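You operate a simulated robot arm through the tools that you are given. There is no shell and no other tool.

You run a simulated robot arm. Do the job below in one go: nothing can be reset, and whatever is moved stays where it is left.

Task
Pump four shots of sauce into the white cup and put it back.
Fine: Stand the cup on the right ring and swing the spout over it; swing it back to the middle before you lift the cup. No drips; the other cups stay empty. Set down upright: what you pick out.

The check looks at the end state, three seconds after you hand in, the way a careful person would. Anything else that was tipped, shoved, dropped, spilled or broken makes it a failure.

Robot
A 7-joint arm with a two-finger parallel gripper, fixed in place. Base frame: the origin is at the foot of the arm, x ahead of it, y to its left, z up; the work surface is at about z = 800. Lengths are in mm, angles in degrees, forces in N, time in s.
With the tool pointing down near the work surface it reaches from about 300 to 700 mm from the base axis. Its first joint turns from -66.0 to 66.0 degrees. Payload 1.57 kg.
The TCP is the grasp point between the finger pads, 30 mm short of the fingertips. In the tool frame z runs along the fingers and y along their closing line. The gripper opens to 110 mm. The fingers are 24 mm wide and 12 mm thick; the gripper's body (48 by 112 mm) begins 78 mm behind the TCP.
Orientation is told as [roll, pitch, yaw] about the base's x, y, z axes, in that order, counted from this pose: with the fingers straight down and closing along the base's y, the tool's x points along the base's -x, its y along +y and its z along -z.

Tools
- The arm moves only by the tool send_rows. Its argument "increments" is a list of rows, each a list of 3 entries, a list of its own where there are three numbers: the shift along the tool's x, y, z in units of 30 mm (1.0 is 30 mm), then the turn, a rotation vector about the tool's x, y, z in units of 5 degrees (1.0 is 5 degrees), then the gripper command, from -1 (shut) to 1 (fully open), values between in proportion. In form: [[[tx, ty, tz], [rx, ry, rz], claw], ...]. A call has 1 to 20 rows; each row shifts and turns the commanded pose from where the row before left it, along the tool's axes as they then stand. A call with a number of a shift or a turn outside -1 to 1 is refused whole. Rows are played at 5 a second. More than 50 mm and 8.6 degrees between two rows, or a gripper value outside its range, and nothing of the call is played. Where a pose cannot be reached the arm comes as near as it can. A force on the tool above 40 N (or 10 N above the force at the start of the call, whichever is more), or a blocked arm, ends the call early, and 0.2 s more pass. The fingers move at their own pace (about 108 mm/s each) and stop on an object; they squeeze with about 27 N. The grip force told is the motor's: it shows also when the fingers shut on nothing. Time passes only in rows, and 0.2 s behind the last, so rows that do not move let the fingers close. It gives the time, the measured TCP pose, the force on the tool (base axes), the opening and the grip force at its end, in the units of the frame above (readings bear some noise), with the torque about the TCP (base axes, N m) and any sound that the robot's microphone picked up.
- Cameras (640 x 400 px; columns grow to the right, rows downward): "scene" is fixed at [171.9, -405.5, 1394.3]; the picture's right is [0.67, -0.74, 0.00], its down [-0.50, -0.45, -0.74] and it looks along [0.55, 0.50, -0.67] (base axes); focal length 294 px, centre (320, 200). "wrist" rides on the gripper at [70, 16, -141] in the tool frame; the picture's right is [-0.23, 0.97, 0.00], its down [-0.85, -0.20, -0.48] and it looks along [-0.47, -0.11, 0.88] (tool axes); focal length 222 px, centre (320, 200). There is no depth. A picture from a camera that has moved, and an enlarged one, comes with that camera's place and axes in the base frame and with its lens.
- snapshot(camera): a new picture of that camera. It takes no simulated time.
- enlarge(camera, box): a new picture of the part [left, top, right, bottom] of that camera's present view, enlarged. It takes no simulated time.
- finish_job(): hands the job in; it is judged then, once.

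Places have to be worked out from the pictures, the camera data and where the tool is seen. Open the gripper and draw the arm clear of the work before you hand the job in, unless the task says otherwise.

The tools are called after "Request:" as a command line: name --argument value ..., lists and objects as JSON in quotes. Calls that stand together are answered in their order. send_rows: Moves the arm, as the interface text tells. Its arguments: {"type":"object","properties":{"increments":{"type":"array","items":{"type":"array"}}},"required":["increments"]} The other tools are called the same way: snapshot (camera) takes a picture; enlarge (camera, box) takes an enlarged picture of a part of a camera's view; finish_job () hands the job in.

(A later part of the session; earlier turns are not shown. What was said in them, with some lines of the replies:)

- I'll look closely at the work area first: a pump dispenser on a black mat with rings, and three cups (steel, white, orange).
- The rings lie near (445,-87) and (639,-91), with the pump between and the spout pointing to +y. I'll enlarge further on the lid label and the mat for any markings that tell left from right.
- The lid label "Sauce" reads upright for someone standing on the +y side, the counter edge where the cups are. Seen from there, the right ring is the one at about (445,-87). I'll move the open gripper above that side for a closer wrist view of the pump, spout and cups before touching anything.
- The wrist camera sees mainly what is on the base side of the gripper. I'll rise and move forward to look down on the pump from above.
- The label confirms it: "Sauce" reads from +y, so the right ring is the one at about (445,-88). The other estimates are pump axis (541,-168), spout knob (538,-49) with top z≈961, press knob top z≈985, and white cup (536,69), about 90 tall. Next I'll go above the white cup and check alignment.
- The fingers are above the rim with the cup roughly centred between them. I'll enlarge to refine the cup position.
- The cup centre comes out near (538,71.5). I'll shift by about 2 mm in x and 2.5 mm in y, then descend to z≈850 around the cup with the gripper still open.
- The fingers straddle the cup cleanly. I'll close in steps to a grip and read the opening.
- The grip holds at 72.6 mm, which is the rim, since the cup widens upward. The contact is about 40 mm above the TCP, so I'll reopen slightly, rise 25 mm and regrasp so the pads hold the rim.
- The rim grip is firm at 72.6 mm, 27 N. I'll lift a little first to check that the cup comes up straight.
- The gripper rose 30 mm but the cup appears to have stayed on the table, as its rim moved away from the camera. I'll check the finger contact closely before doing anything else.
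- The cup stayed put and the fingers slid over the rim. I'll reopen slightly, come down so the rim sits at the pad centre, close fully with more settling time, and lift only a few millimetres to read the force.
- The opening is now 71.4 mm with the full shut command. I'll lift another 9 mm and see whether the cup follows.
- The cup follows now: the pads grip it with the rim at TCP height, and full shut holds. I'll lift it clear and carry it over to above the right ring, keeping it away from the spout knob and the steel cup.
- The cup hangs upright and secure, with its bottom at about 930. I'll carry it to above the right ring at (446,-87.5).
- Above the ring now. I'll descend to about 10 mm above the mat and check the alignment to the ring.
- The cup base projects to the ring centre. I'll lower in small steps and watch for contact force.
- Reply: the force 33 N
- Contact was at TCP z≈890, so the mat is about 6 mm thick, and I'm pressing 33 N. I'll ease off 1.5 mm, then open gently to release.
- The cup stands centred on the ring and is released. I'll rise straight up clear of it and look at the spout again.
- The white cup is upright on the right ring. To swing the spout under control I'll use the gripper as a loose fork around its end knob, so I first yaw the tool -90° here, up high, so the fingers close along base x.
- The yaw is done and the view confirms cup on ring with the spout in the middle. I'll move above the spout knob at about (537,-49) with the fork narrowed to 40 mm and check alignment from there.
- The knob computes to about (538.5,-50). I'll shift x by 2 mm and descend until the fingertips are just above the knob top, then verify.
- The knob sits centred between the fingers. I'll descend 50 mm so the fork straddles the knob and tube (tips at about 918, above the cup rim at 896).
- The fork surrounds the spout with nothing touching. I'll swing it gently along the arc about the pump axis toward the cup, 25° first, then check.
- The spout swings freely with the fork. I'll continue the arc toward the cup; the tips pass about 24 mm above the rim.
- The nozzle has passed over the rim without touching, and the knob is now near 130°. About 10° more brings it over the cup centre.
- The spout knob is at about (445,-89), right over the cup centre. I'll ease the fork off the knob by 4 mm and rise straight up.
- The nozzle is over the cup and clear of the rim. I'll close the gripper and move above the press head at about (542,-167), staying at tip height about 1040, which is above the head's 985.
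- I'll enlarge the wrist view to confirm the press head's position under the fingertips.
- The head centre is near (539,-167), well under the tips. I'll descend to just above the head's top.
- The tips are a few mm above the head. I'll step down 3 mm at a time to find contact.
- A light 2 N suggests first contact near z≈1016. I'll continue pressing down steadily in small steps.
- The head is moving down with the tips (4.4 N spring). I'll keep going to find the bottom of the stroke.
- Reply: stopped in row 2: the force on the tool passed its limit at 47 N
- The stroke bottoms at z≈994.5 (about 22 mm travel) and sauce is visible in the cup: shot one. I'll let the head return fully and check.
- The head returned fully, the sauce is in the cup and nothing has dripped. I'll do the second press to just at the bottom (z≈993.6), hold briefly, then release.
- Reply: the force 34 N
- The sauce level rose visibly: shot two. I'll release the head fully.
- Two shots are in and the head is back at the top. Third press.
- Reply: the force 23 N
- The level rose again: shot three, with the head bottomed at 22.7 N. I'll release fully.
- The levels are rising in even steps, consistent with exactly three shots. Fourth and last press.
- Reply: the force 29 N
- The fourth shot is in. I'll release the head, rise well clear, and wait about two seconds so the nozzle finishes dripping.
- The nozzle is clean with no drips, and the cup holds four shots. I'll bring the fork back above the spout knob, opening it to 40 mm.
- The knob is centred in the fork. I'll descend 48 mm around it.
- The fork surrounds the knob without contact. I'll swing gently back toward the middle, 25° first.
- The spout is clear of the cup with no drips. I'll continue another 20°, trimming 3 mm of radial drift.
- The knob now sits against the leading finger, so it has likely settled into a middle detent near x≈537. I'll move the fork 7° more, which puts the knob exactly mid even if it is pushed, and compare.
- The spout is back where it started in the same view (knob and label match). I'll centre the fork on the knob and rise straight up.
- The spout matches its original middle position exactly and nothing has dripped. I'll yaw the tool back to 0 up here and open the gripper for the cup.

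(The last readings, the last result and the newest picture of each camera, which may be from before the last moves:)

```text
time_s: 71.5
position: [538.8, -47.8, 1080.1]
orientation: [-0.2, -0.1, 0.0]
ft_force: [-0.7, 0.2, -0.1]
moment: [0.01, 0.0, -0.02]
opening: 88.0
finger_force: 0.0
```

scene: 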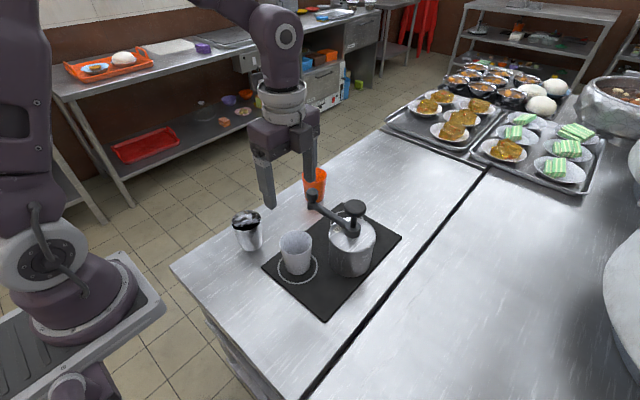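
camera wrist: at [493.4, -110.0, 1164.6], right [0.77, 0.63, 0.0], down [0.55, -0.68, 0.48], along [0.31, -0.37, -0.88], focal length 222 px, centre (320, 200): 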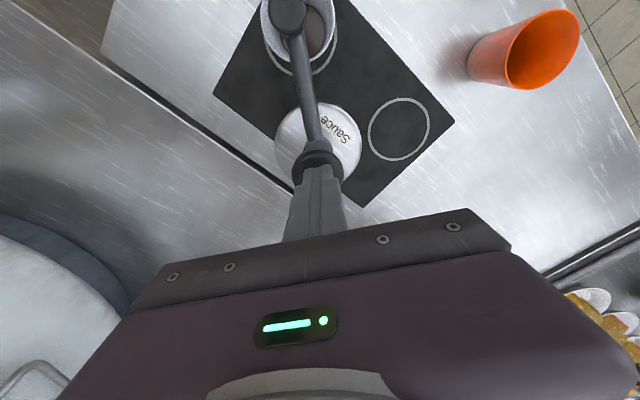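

Yaw is back at 0. I'll move above the cup and descend to just above its rim to check alignment.

Request:
send_rows --increments '[[[0.45, -0.19, 0], [0, 0, 0], 0.6], [[0.75, -0.31, 0], [0, 0, 0], 0.6], [[0.75, -0.31, 0], [0, 0, 0], 0.6], [[0.75, -0.31, 0], [0, 0, 0], 0.6], [[0.4, -0.18, 0], [0, 0, 0], 0.6], [[0, 0, 0.7], [0, 0, 0], 0.6], [[0, 0, 0.9], [0, 0, 0], 0.6], [[0, 0, 0.9], [0, 0, 0], 0.6], [[0, 0, 0.7], [0, 0, 0], 0.6], [[0, 0, 0.5], [0, 0, 0], 0.6], [[0, 0, 0], [0, 0, 0], 0.6]]'

Request:
enlarge --camera "wrist" --box '[224, 90, 432, 220]'

Request:
enlarge --camera "scene" --box '[240, 170, 368, 270]'

```text
time_s: 73.9
position: [446.1, -88.4, 967.5]
orientation: [0.0, -0.3, 0.0]
ft_force: [-0.1, -0.7, 0.2]
moment: [0.0, -0.02, -0.02]
opening: 88.0
finger_force: 0.1
```

```text
3.08 times, centred on (328, 155) of wrist
camera zoom: at [375.4, -69.5, 1108.4], right [0.23, 0.97, 0.0], down [0.85, -0.2, 0.48], along [0.47, -0.11, -0.88], focal length 684 px, centre (295, 338)
```

zoom: 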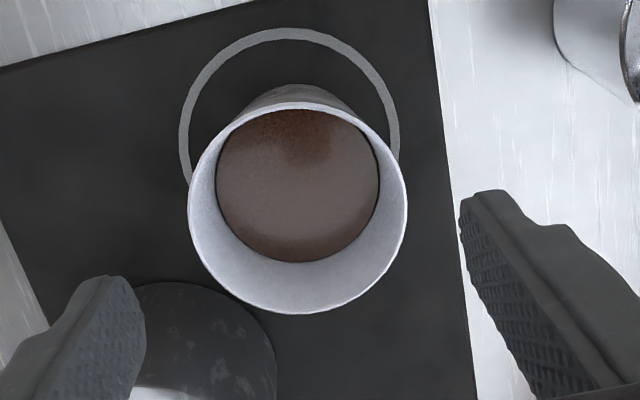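

```text
4.00 times, centred on (304, 220) of scene
camera zoom: at [171.9, -405.5, 1394.3], right [0.67, -0.74, 0.0], down [-0.5, -0.45, -0.74], along [0.55, 0.5, -0.67], focal length 1176 px, centre (384, 120)
```

zoom: 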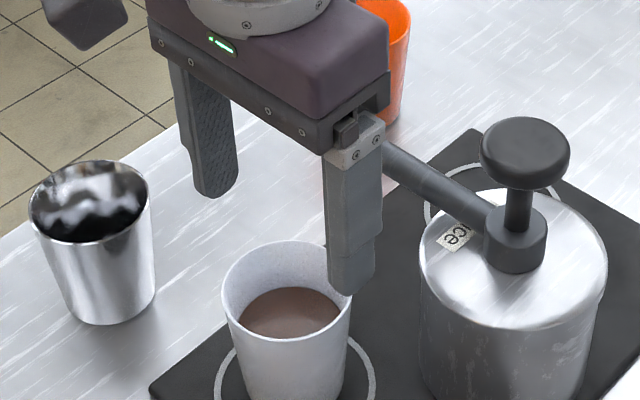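

The cup is centred between the fingers. I'll descend to the rim-grip height (TCP ≈890) and close fully with settling time.

Request:
send_rows --increments '[[[0, 0, 0.5], [0, 0, 0], 0.6], [[0, 0, 0.7], [0, 0, 0], 0.6], [[0, 0, 0.7], [0, 0, 0], 0.6], [[0, 0, 0.5], [0, 0, 0], 0.6], [[0, 0, 0.2], [0, 0, 0], 0.6], [[0, 0, 0], [0, 0, 0], 0.6]]'

Request:
enlarge --camera "wrist" --box '[224, 110, 432, 240]'

```text
time_s: 75.3
position: [446.1, -86.2, 890.5]
orientation: [-0.1, -0.2, 0.0]
ft_force: [0.0, -0.5, 0.4]
moment: [-0.03, 0.02, 0.04]
opening: 87.9
finger_force: 0.1
```

```text
3.08 times, centred on (328, 175) of wrist
camera zoom: at [376.2, -68.7, 1031.0], right [0.23, 0.97, 0.0], down [0.85, -0.2, 0.48], along [0.47, -0.11, -0.88], focal length 684 px, centre (295, 277)
```

zoom: 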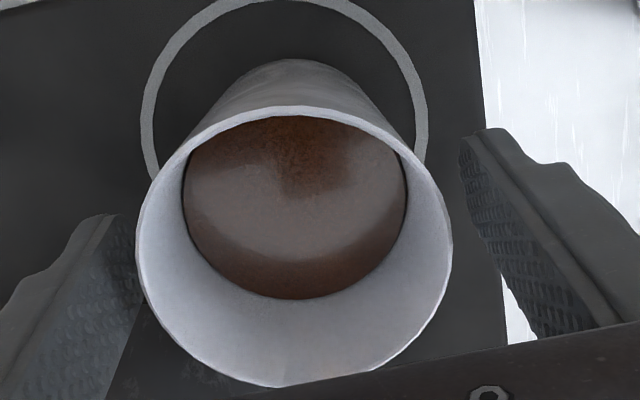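

The fingers straddle the rim evenly. Closing to a full grip.

Request:
send_rows --increments '[[[0, 0, 0], [0, 0, 0], 0.45], [[0, 0, 0], [0, 0, 0], 0.38], [[0, 0, 0], [0, 0, 0], 0.3], [[0, 0, 0], [0, 0, 0], -0.3], [[0, 0, 0], [0, 0, 0], -1], [[0, 0, 0], [0, 0, 0], -1], [[0, 0, 0], [0, 0, 0], -1]]'

Request:
send_rows --increments '[[[0, 0, -0.06], [0, 0, 0], -1], [[0, 0, -0.1], [0, 0, 0], -1], [[0, 0, -0.1], [0, 0, 0], -1], [[0, 0, 0], [0, 0, 0], -1]]'

Request:
enlarge --camera "wrist" --box '[224, 110, 432, 240]'

Request:
enlarge --camera "scene" --box '[240, 190, 368, 280]'

```text
time_s: 76.9
position: [447.0, -87.4, 889.8]
orientation: [-0.1, -0.2, 0.1]
ft_force: [0.2, -1.3, 0.7]
moment: [-0.02, -0.06, 0.0]
opening: 72.0
finger_force: 27.2
```

```text
time_s: 77.9
position: [447.0, -86.4, 897.5]
orientation: [-0.1, -0.1, 0.0]
ft_force: [0.2, -0.7, -1.7]
moment: [-0.03, -0.02, -0.01]
opening: 72.2
finger_force: 27.7
```

```text
3.08 times, centred on (328, 175) of wrist
camera zoom: at [376.2, -68.8, 1038.6], right [0.23, 0.97, 0.0], down [0.85, -0.2, 0.48], along [0.47, -0.11, -0.88], focal length 684 px, centre (295, 277)
```

zoom: 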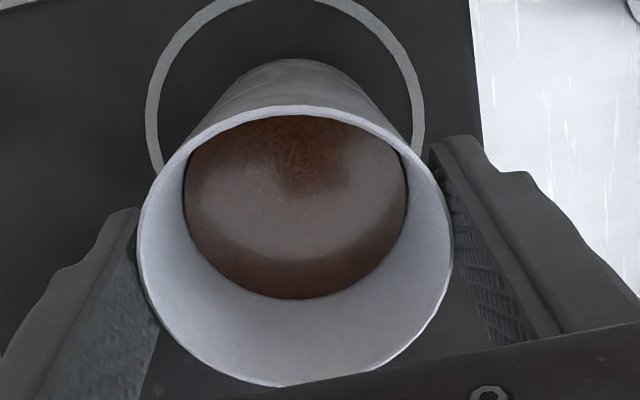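

```text
4.44 times, centred on (304, 235) of scene
camera zoom: at [171.9, -405.5, 1394.3], right [0.67, -0.74, 0.0], down [-0.5, -0.45, -0.74], along [0.55, 0.5, -0.67], focal length 1307 px, centre (391, 44)
```

zoom: 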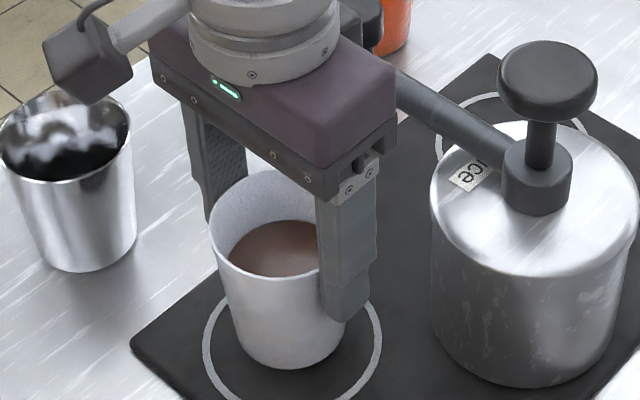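

The cup came up with the fingers, with the rim unchanged in the wrist view. The opening reads 72.1 versus 71.4 before, so I'll lift another 15 mm gently and check for slip before carrying it.

Request:
send_rows --increments '[[[0, 0, -0.1], [0, 0, 0], -1], [[0, 0, -0.15], [0, 0, 0], -1], [[0, 0, -0.15], [0, 0, 0], -1], [[0, 0, -0.1], [0, 0, 0], -1], [[0, 0, 0], [0, 0, 0], -1], [[0, 0, 0], [0, 0, 0], -1]]'

Request:
enlarge --camera "wrist" --box '[224, 110, 432, 240]'

Request:
enlarge --camera "scene" --box '[240, 190, 368, 280]'

```text
time_s: 79.3
position: [447.0, -87.0, 911.8]
orientation: [-0.1, -0.2, 0.1]
ft_force: [-0.7, 0.5, -1.9]
moment: [-0.01, -0.03, 0.0]
opening: 71.7
finger_force: 26.5
```

```text
3.08 times, centred on (328, 175) of wrist
camera zoom: at [376.0, -68.5, 1053.9], right [0.23, 0.97, 0.0], down [0.85, -0.2, 0.48], along [0.47, -0.11, -0.88], focal length 684 px, centre (295, 277)
```

zoom: 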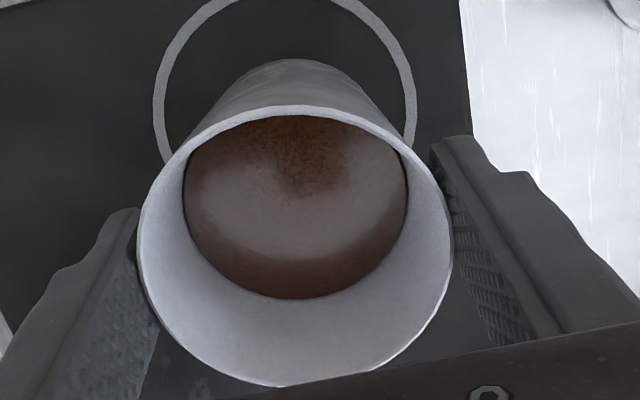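

```text
4.44 times, centred on (304, 235) of scene
camera zoom: at [171.9, -405.5, 1394.3], right [0.67, -0.74, 0.0], down [-0.5, -0.45, -0.74], along [0.55, 0.5, -0.67], focal length 1307 px, centre (391, 44)
```

zoom: 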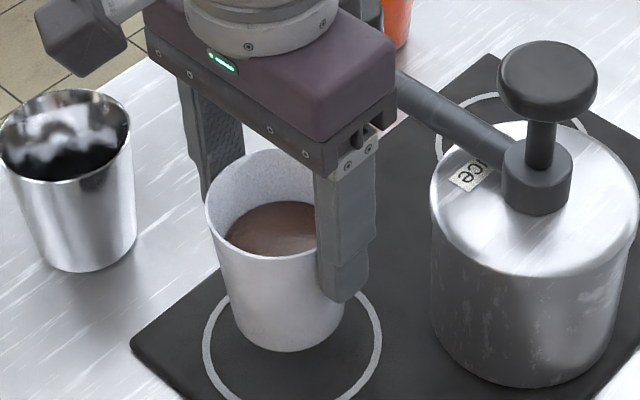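

No slip, and the opening is 71.7 now. I'll lift gently to carry height.

Request:
send_rows --increments '[[[0, 0, -0.1], [0, 0, 0], -1], [[0, 0, -0.2], [0, 0, 0], -1], [[0, 0, -0.3], [0, 0, 0], -1], [[0, 0, -0.4], [0, 0, 0], -1], [[0, 0, -0.45], [0, 0, 0], -1], [[0, 0, -0.5], [0, 0, 0], -1], [[0, 0, -0.45], [0, 0, 0], -1], [[0, 0, -0.4], [0, 0, 0], -1], [[0, 0, -0.3], [0, 0, 0], -1], [[0, 0, -0.2], [0, 0, 0], -1], [[0, 0, -0.05], [0, 0, 0], -1], [[0, 0, 0], [0, 0, 0], -1]]'

Request:
enlarge --camera "scene" --box '[216, 150, 376, 270]'

```text
time_s: 81.9
position: [446.1, -86.5, 1013.5]
orientation: [-0.2, -0.1, 0.0]
ft_force: [0.2, 0.4, -1.7]
moment: [-0.03, 0.0, 0.02]
opening: 71.8
finger_force: 27.0
```

```text
3.33 times, centred on (296, 210) of scene
camera zoom: at [171.9, -405.5, 1394.3], right [0.67, -0.74, 0.0], down [-0.5, -0.45, -0.74], along [0.55, 0.5, -0.67], focal length 980 px, centre (400, 167)
```

zoom: 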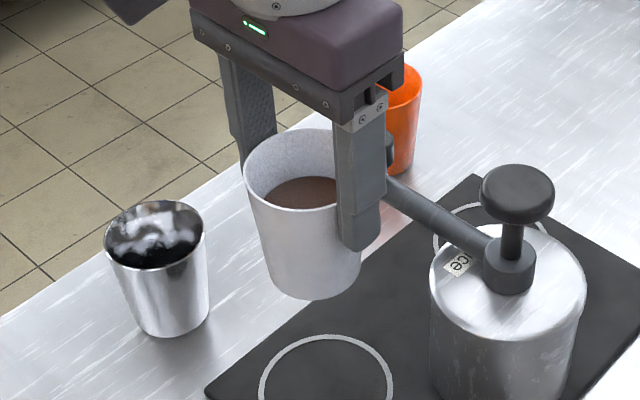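

The cup is held upright at 1013 and the mat below it is clean. I'll carry it slowly back along the reverse path.

Request:
send_rows --increments '[[[-0.015, 0.13, 0], [0, 0, 0], -1], [[-0.015, 0.13, 0], [0, 0, 0], -1], [[-0.04, 0.2, 0], [0, 0, 0], -1], [[-0.04, 0.2, 0], [0, 0, 0], -1], [[-0.06, 0.3, 0], [0, 0, 0], -1], [[-0.06, 0.3, 0], [0, 0, 0], -1], [[-0.075, 0.325, 0], [0, 0, 0], -1], [[-0.075, 0.325, 0], [0, 0, 0], -1], [[-0.1, 0.325, 0], [0, 0, 0], -1], [[-0.1, 0.325, 0], [0, 0, 0], -1], [[-0.125, 0.325, 0], [0, 0, 0], -1], [[-0.125, 0.325, 0], [0, 0, 0], -1], [[-0.15, 0.3, 0], [0, 0, 0], -1], [[-0.15, 0.3, 0], [0, 0, 0], -1], [[-0.225, 0.25, 0], [0, 0, 0], -1], [[-0.225, 0.25, 0], [0, 0, 0], -1], [[-0.3, 0.2, 0], [0, 0, 0], -1], [[-0.3, 0.2, 0], [0, 0, 0], -1], [[-0.275, 0.175, 0], [0, 0, 0], -1], [[-0.275, 0.175, 0], [0, 0, 0], -1]]'

Request:
send_rows --increments '[[[-0.172, 0.104, 0], [0, 0, 0], -1], [[-0.172, 0.104, 0], [0, 0, 0], -1], [[0, 0, 0], [0, 0, 0], -1]]'

Request:
enlarge --camera "scene" --box '[216, 110, 376, 230]'

Request:
snapshot --camera "wrist"

```text
time_s: 86.1
position: [528.3, 67.2, 1012.5]
orientation: [-0.1, -0.3, 0.0]
ft_force: [-1.0, 0.8, -1.5]
moment: [0.01, 0.01, 0.0]
opening: 71.9
finger_force: 27.3
```

```text
time_s: 86.9
position: [538.4, 72.1, 1012.7]
orientation: [-0.1, -0.1, 0.1]
ft_force: [0.5, 0.3, -1.6]
moment: [-0.04, -0.01, 0.01]
opening: 71.8
finger_force: 27.1
```

```text
3.33 times, centred on (296, 170) of scene
camera zoom: at [171.9, -405.5, 1394.3], right [0.67, -0.74, 0.0], down [-0.5, -0.45, -0.74], along [0.55, 0.5, -0.67], focal length 980 px, centre (400, 300)
```

zoom: 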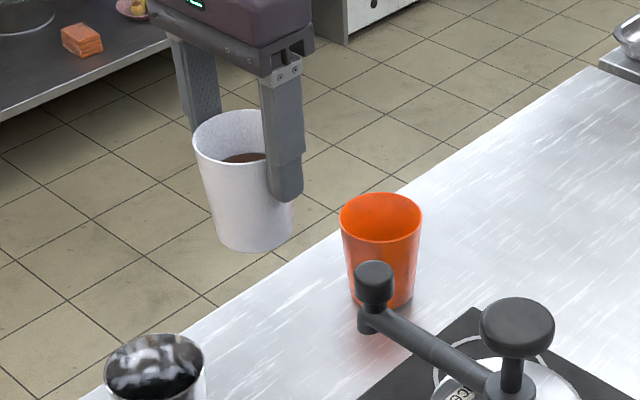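

```text
taken
camera wrist: at [467.9, 89.8, 1154.1], right [0.23, 0.97, 0.0], down [0.85, -0.2, 0.48], along [0.47, -0.11, -0.88], focal length 222 px, centre (320, 200)
```

wrist: 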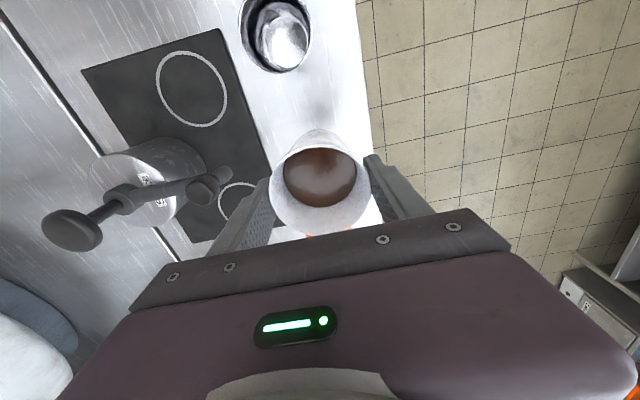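

Back over the original spot with the cup upright. I'll lower gently to about 13 mm above the table.

Request:
send_rows --increments '[[[0, 0, 0.15], [0, 0, 0], -1], [[0, 0, 0.3], [0, 0, 0], -1], [[0, 0, 0.4], [0, 0, 0], -1], [[0, 0, 0.5], [0, 0, 0], -1], [[0, 0, 0.55], [0, 0, 0], -1], [[0, 0, 0.55], [0, 0, 0], -1], [[0, 0, 0.5], [0, 0, 0], -1], [[0, 0, 0.4], [0, 0, 0], -1], [[0, 0, 0.25], [0, 0, 0], -1], [[0, 0, 0.15], [0, 0, 0], -1], [[0, 0, 0.08], [0, 0, 0], -1], [[0, 0, 0], [0, 0, 0], -1]]'

Request:
enlarge --camera "scene" --box '[248, 160, 328, 230]'

```text
time_s: 89.5
position: [539.9, 71.5, 897.0]
orientation: [-0.1, -0.3, -0.1]
ft_force: [0.7, -0.6, -0.8]
moment: [0.02, -0.04, -0.01]
opening: 72.0
finger_force: 27.3
```

```text
5.71 times, centred on (288, 195) of scene
camera zoom: at [171.9, -405.5, 1394.3], right [0.67, -0.74, 0.0], down [-0.5, -0.45, -0.74], along [0.55, 0.5, -0.67], focal length 1681 px, centre (503, 229)
```

zoom: 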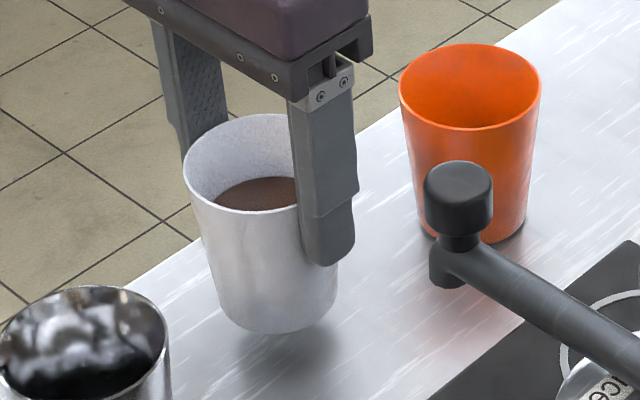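

Alignment looks right. I'll lower in small steps until first contact.

Request:
send_rows --increments '[[[0, 0, 0.12], [0, 0, 0], -1], [[0, 0, 0.12], [0, 0, 0], -1], [[0, 0, 0.06], [0, 0, 0], -1], [[0, 0, 0.05], [0, 0, 0], -1]]'

Request:
send_rows --increments '[[[0, 0, 0.04], [0, 0, 0], -1]]'

```text
time_s: 90.5
position: [539.3, 71.6, 887.4]
orientation: [-0.1, -0.2, -0.1]
ft_force: [-0.6, -0.1, -2.1]
moment: [0.01, -0.01, -0.03]
opening: 71.8
finger_force: 27.2
```

```text
time_s: 90.9
position: [539.6, 71.0, 885.2]
orientation: [-0.3, -0.2, 0.0]
ft_force: [-0.6, -0.3, -1.5]
moment: [0.0, -0.03, 0.02]
opening: 71.8
finger_force: 26.8
```

No contact yet, as the force still shows the cup's weight. I'll continue in about 1 mm steps.

Request:
send_rows --increments '[[[0, 0, 0.035], [0, 0, 0], -1]]'

Request:
send_rows --increments '[[[0, 0, 0.03], [0, 0, 0], -1]]'

```text
time_s: 91.3
position: [537.9, 71.6, 884.7]
orientation: [-0.1, -0.2, -0.1]
ft_force: [0.1, -0.3, -1.5]
moment: [-0.02, 0.0, -0.01]
opening: 71.7
finger_force: 26.7
```

```text
time_s: 91.7
position: [538.4, 72.1, 885.0]
orientation: [-0.1, -0.2, 0.0]
ft_force: [-0.6, 0.2, -1.6]
moment: [0.0, -0.02, 0.02]
opening: 71.6
finger_force: 27.3
```

Still no contact. Continuing.

Request:
send_rows --increments '[[[0, 0, 0.03], [0, 0, 0], -1]]'

Request:
send_rows --increments '[[[0, 0, 0.03], [0, 0, 0], -1]]'

```text
time_s: 92.1
position: [539.7, 71.8, 883.3]
orientation: [-0.2, -0.3, 0.0]
ft_force: [0.3, 0.1, -2.0]
moment: [0.04, 0.01, 0.01]
opening: 71.9
finger_force: 26.4
```

```text
time_s: 92.5
position: [539.4, 71.5, 882.5]
orientation: [-0.1, -0.2, 0.0]
ft_force: [0.9, 0.3, -1.4]
moment: [0.01, 0.01, 0.03]
opening: 71.5
finger_force: 26.5
```

Request:
enlarge --camera "scene" --box '[248, 160, 328, 230]'

Request:
send_rows --increments '[[[0, 0, 0.03], [0, 0, 0], -1]]'

```text
5.71 times, centred on (288, 195) of scene
camera zoom: at [171.9, -405.5, 1394.3], right [0.67, -0.74, 0.0], down [-0.5, -0.45, -0.74], along [0.55, 0.5, -0.67], focal length 1681 px, centre (503, 229)
```

zoom: 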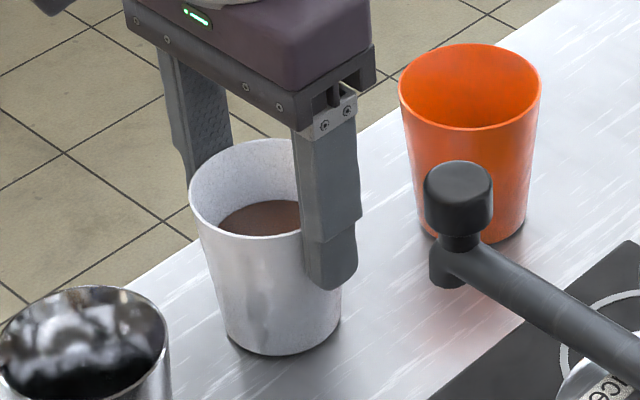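

```text
time_s: 92.9
position: [539.2, 72.3, 881.2]
orientation: [-0.1, -0.2, 0.0]
ft_force: [0.2, 0.0, -0.3]
moment: [-0.02, 0.04, 0.02]
opening: 71.8
finger_force: 26.7
```

The weight has transferred to the table (force now about 0), at z≈881. One more half-millimetre step, then I'll check before releasing.

Request:
send_rows --increments '[[[0, 0, 0.02], [0, 0, 0], -1]]'

Request:
enlarge --camera "wrist" --box '[224, 110, 432, 240]'

```text
time_s: 93.3
position: [540.6, 72.3, 882.4]
orientation: [0.0, -0.3, 0.0]
ft_force: [-1.3, 0.6, 9.5]
moment: [0.23, 0.22, 0.01]
opening: 72.0
finger_force: 27.2
```

```text
3.08 times, centred on (328, 175) of wrist
camera zoom: at [468.5, 89.4, 1023.0], right [0.23, 0.97, 0.0], down [0.85, -0.2, 0.48], along [0.47, -0.11, -0.88], focal length 684 px, centre (295, 277)
```

zoom: 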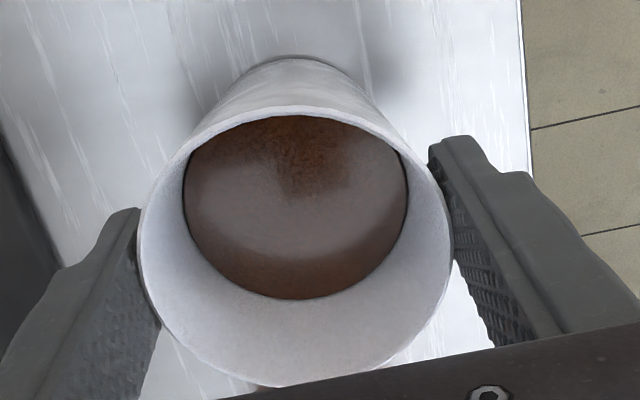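

The cup is firmly seated at 9.5 N. I'll open gradually to release it.

Request:
send_rows --increments '[[[0, 0, -0.01], [0, 0, 0], -1], [[0, 0, 0], [0, 0, 0], 0.32], [[0, 0, 0], [0, 0, 0], 0.38], [[0, 0, 0], [0, 0, 0], 0.45], [[0, 0, 0], [0, 0, 0], 0.55], [[0, 0, 0], [0, 0, 0], 0.65], [[0, 0, 0], [0, 0, 0], 0.65]]'

Request:
enlarge --camera "wrist" --box '[224, 110, 432, 240]'

Request:
enlarge --camera "scene" --box '[248, 160, 328, 230]'

```text
time_s: 94.9
position: [539.8, 70.4, 882.2]
orientation: [-0.1, -0.2, 0.1]
ft_force: [-0.2, 0.4, 0.5]
moment: [0.02, 0.04, 0.03]
opening: 90.5
finger_force: 0.1
```

```text
3.08 times, centred on (328, 175) of wrist
camera zoom: at [468.5, 89.4, 1023.0], right [0.23, 0.97, 0.0], down [0.85, -0.2, 0.48], along [0.47, -0.11, -0.88], focal length 684 px, centre (295, 277)
```

zoom: 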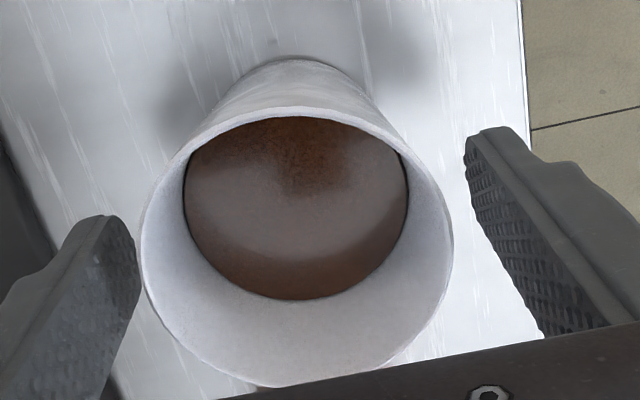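

```text
5.71 times, centred on (288, 195) of scene
camera zoom: at [171.9, -405.5, 1394.3], right [0.67, -0.74, 0.0], down [-0.5, -0.45, -0.74], along [0.55, 0.5, -0.67], focal length 1681 px, centre (503, 229)
```

zoom: 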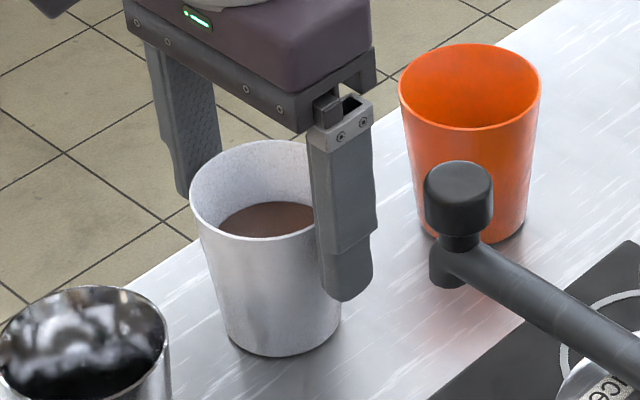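

Released upright with clearance on both sides. I'll rise straight up, then draw the arm back clear of the work.

Request:
send_rows --increments '[[[0, 0, -0.2], [0, 0, 0], 0.65], [[0, 0, -0.4], [0, 0, 0], 0.65], [[0, 0, -0.6], [0, 0, 0], 0.65], [[0, 0, -0.8], [0, 0, 0], 0.65], [[0, 0, -1], [0, 0, 0], 0.65], [[0, 0, -1], [0, 0, 0], 0.65], [[0, 0, -1], [0, 0, 0], 0.65], [[0, 0, -1], [0, 0, 0], 0.65], [[0, 0, -1], [0, 0, 0], 1], [[0, 0, -1], [0, 0, 0], 1], [[0.7, 0, -1], [0, 0, 0], 1], [[1, 0, -0.6], [0, 0, 0], 1], [[1, 0, 0], [0, 0, 0], 1], [[1, 0, 0], [0, 0, 0], 1], [[1, 0, 0], [0, 0, 0], 1], [[0.4, 0, 0], [0, 0, 0], 1], [[0, 0, 0], [0, 0, 0], 1]]'

Request:
snapshot --camera "scene"

Request:
enlarge --camera "scene" --box '[200, 150, 440, 300]'

Request:
enlarge --camera "wrist" --box '[180, 90, 420, 240]'

```text
time_s: 98.5
position: [385.0, 71.8, 1169.2]
orientation: [-0.1, -0.1, 0.0]
ft_force: [-0.4, 0.4, -0.1]
moment: [0.02, 0.01, -0.01]
opening: 109.6
finger_force: 0.0
```

```text
taken
```

scene: 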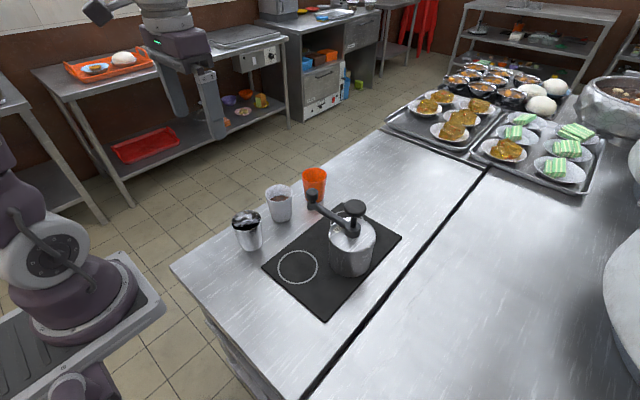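

```text
2.67 times, centred on (320, 225) of scene
camera zoom: at [171.9, -405.5, 1394.3], right [0.67, -0.74, 0.0], down [-0.5, -0.45, -0.74], along [0.55, 0.5, -0.67], focal length 784 px, centre (320, 133)
```

zoom: 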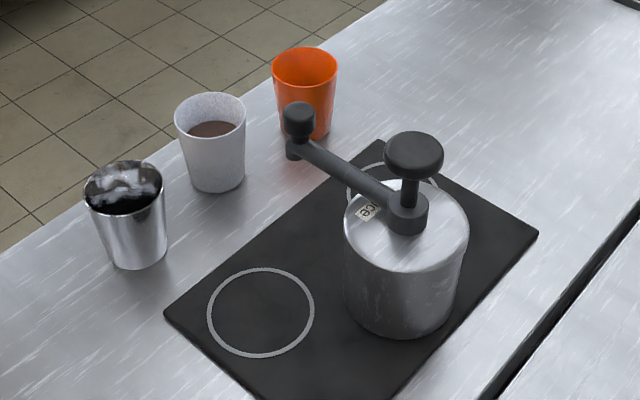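

```text
2.67 times, centred on (300, 165) of wrist
camera zoom: at [314.1, 89.9, 1310.4], right [0.23, 0.97, 0.0], down [0.85, -0.2, 0.48], along [0.47, -0.11, -0.88], focal length 592 px, centre (373, 293)
```

zoom: 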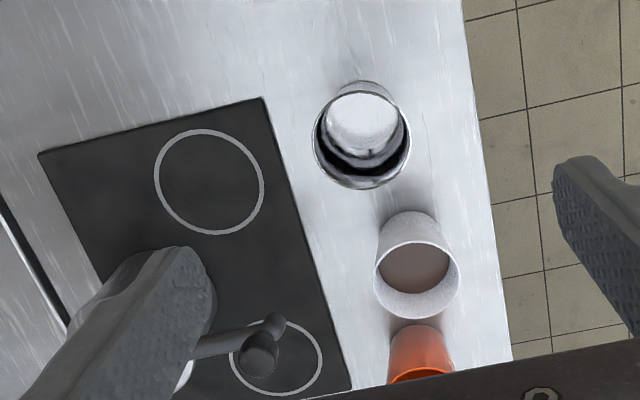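

The white cup stands upright in its original spot with four shots in it. The spout is in the middle, the mat and counter are clean, the other cups are untouched, and the arm is clear with the gripper open. I'm handing the job in.

Request:
finish_job

```text
The job is handed in.
```

I pumped four shots of sauce into the white cup and set it back upright within about 2 mm of where it stood. The job is handed in; I don't have the result of the check.

- **Which ring:** I took "right" as seen by someone reading the "Sauce" label on the pump lid, so I used the ring nearer the robot. If "right" meant something else, such as right in the scene camera's view, that was the wrong ring.
- **Shots:** The level in the cup rose by one even step on each of the four presses, and the pump head returned fully each time.
- **Spout:** I swung it back to the middle before lifting the cup, and it matches its starting position in the pictures.
- **Everything else:** The pictures show no drips on the mat or counter, and the steel and orange cups were not touched.
- **First lift attempt:** The fingers slid up over the rim and the cup stayed standing. I regripped at the rim and it held from then on.
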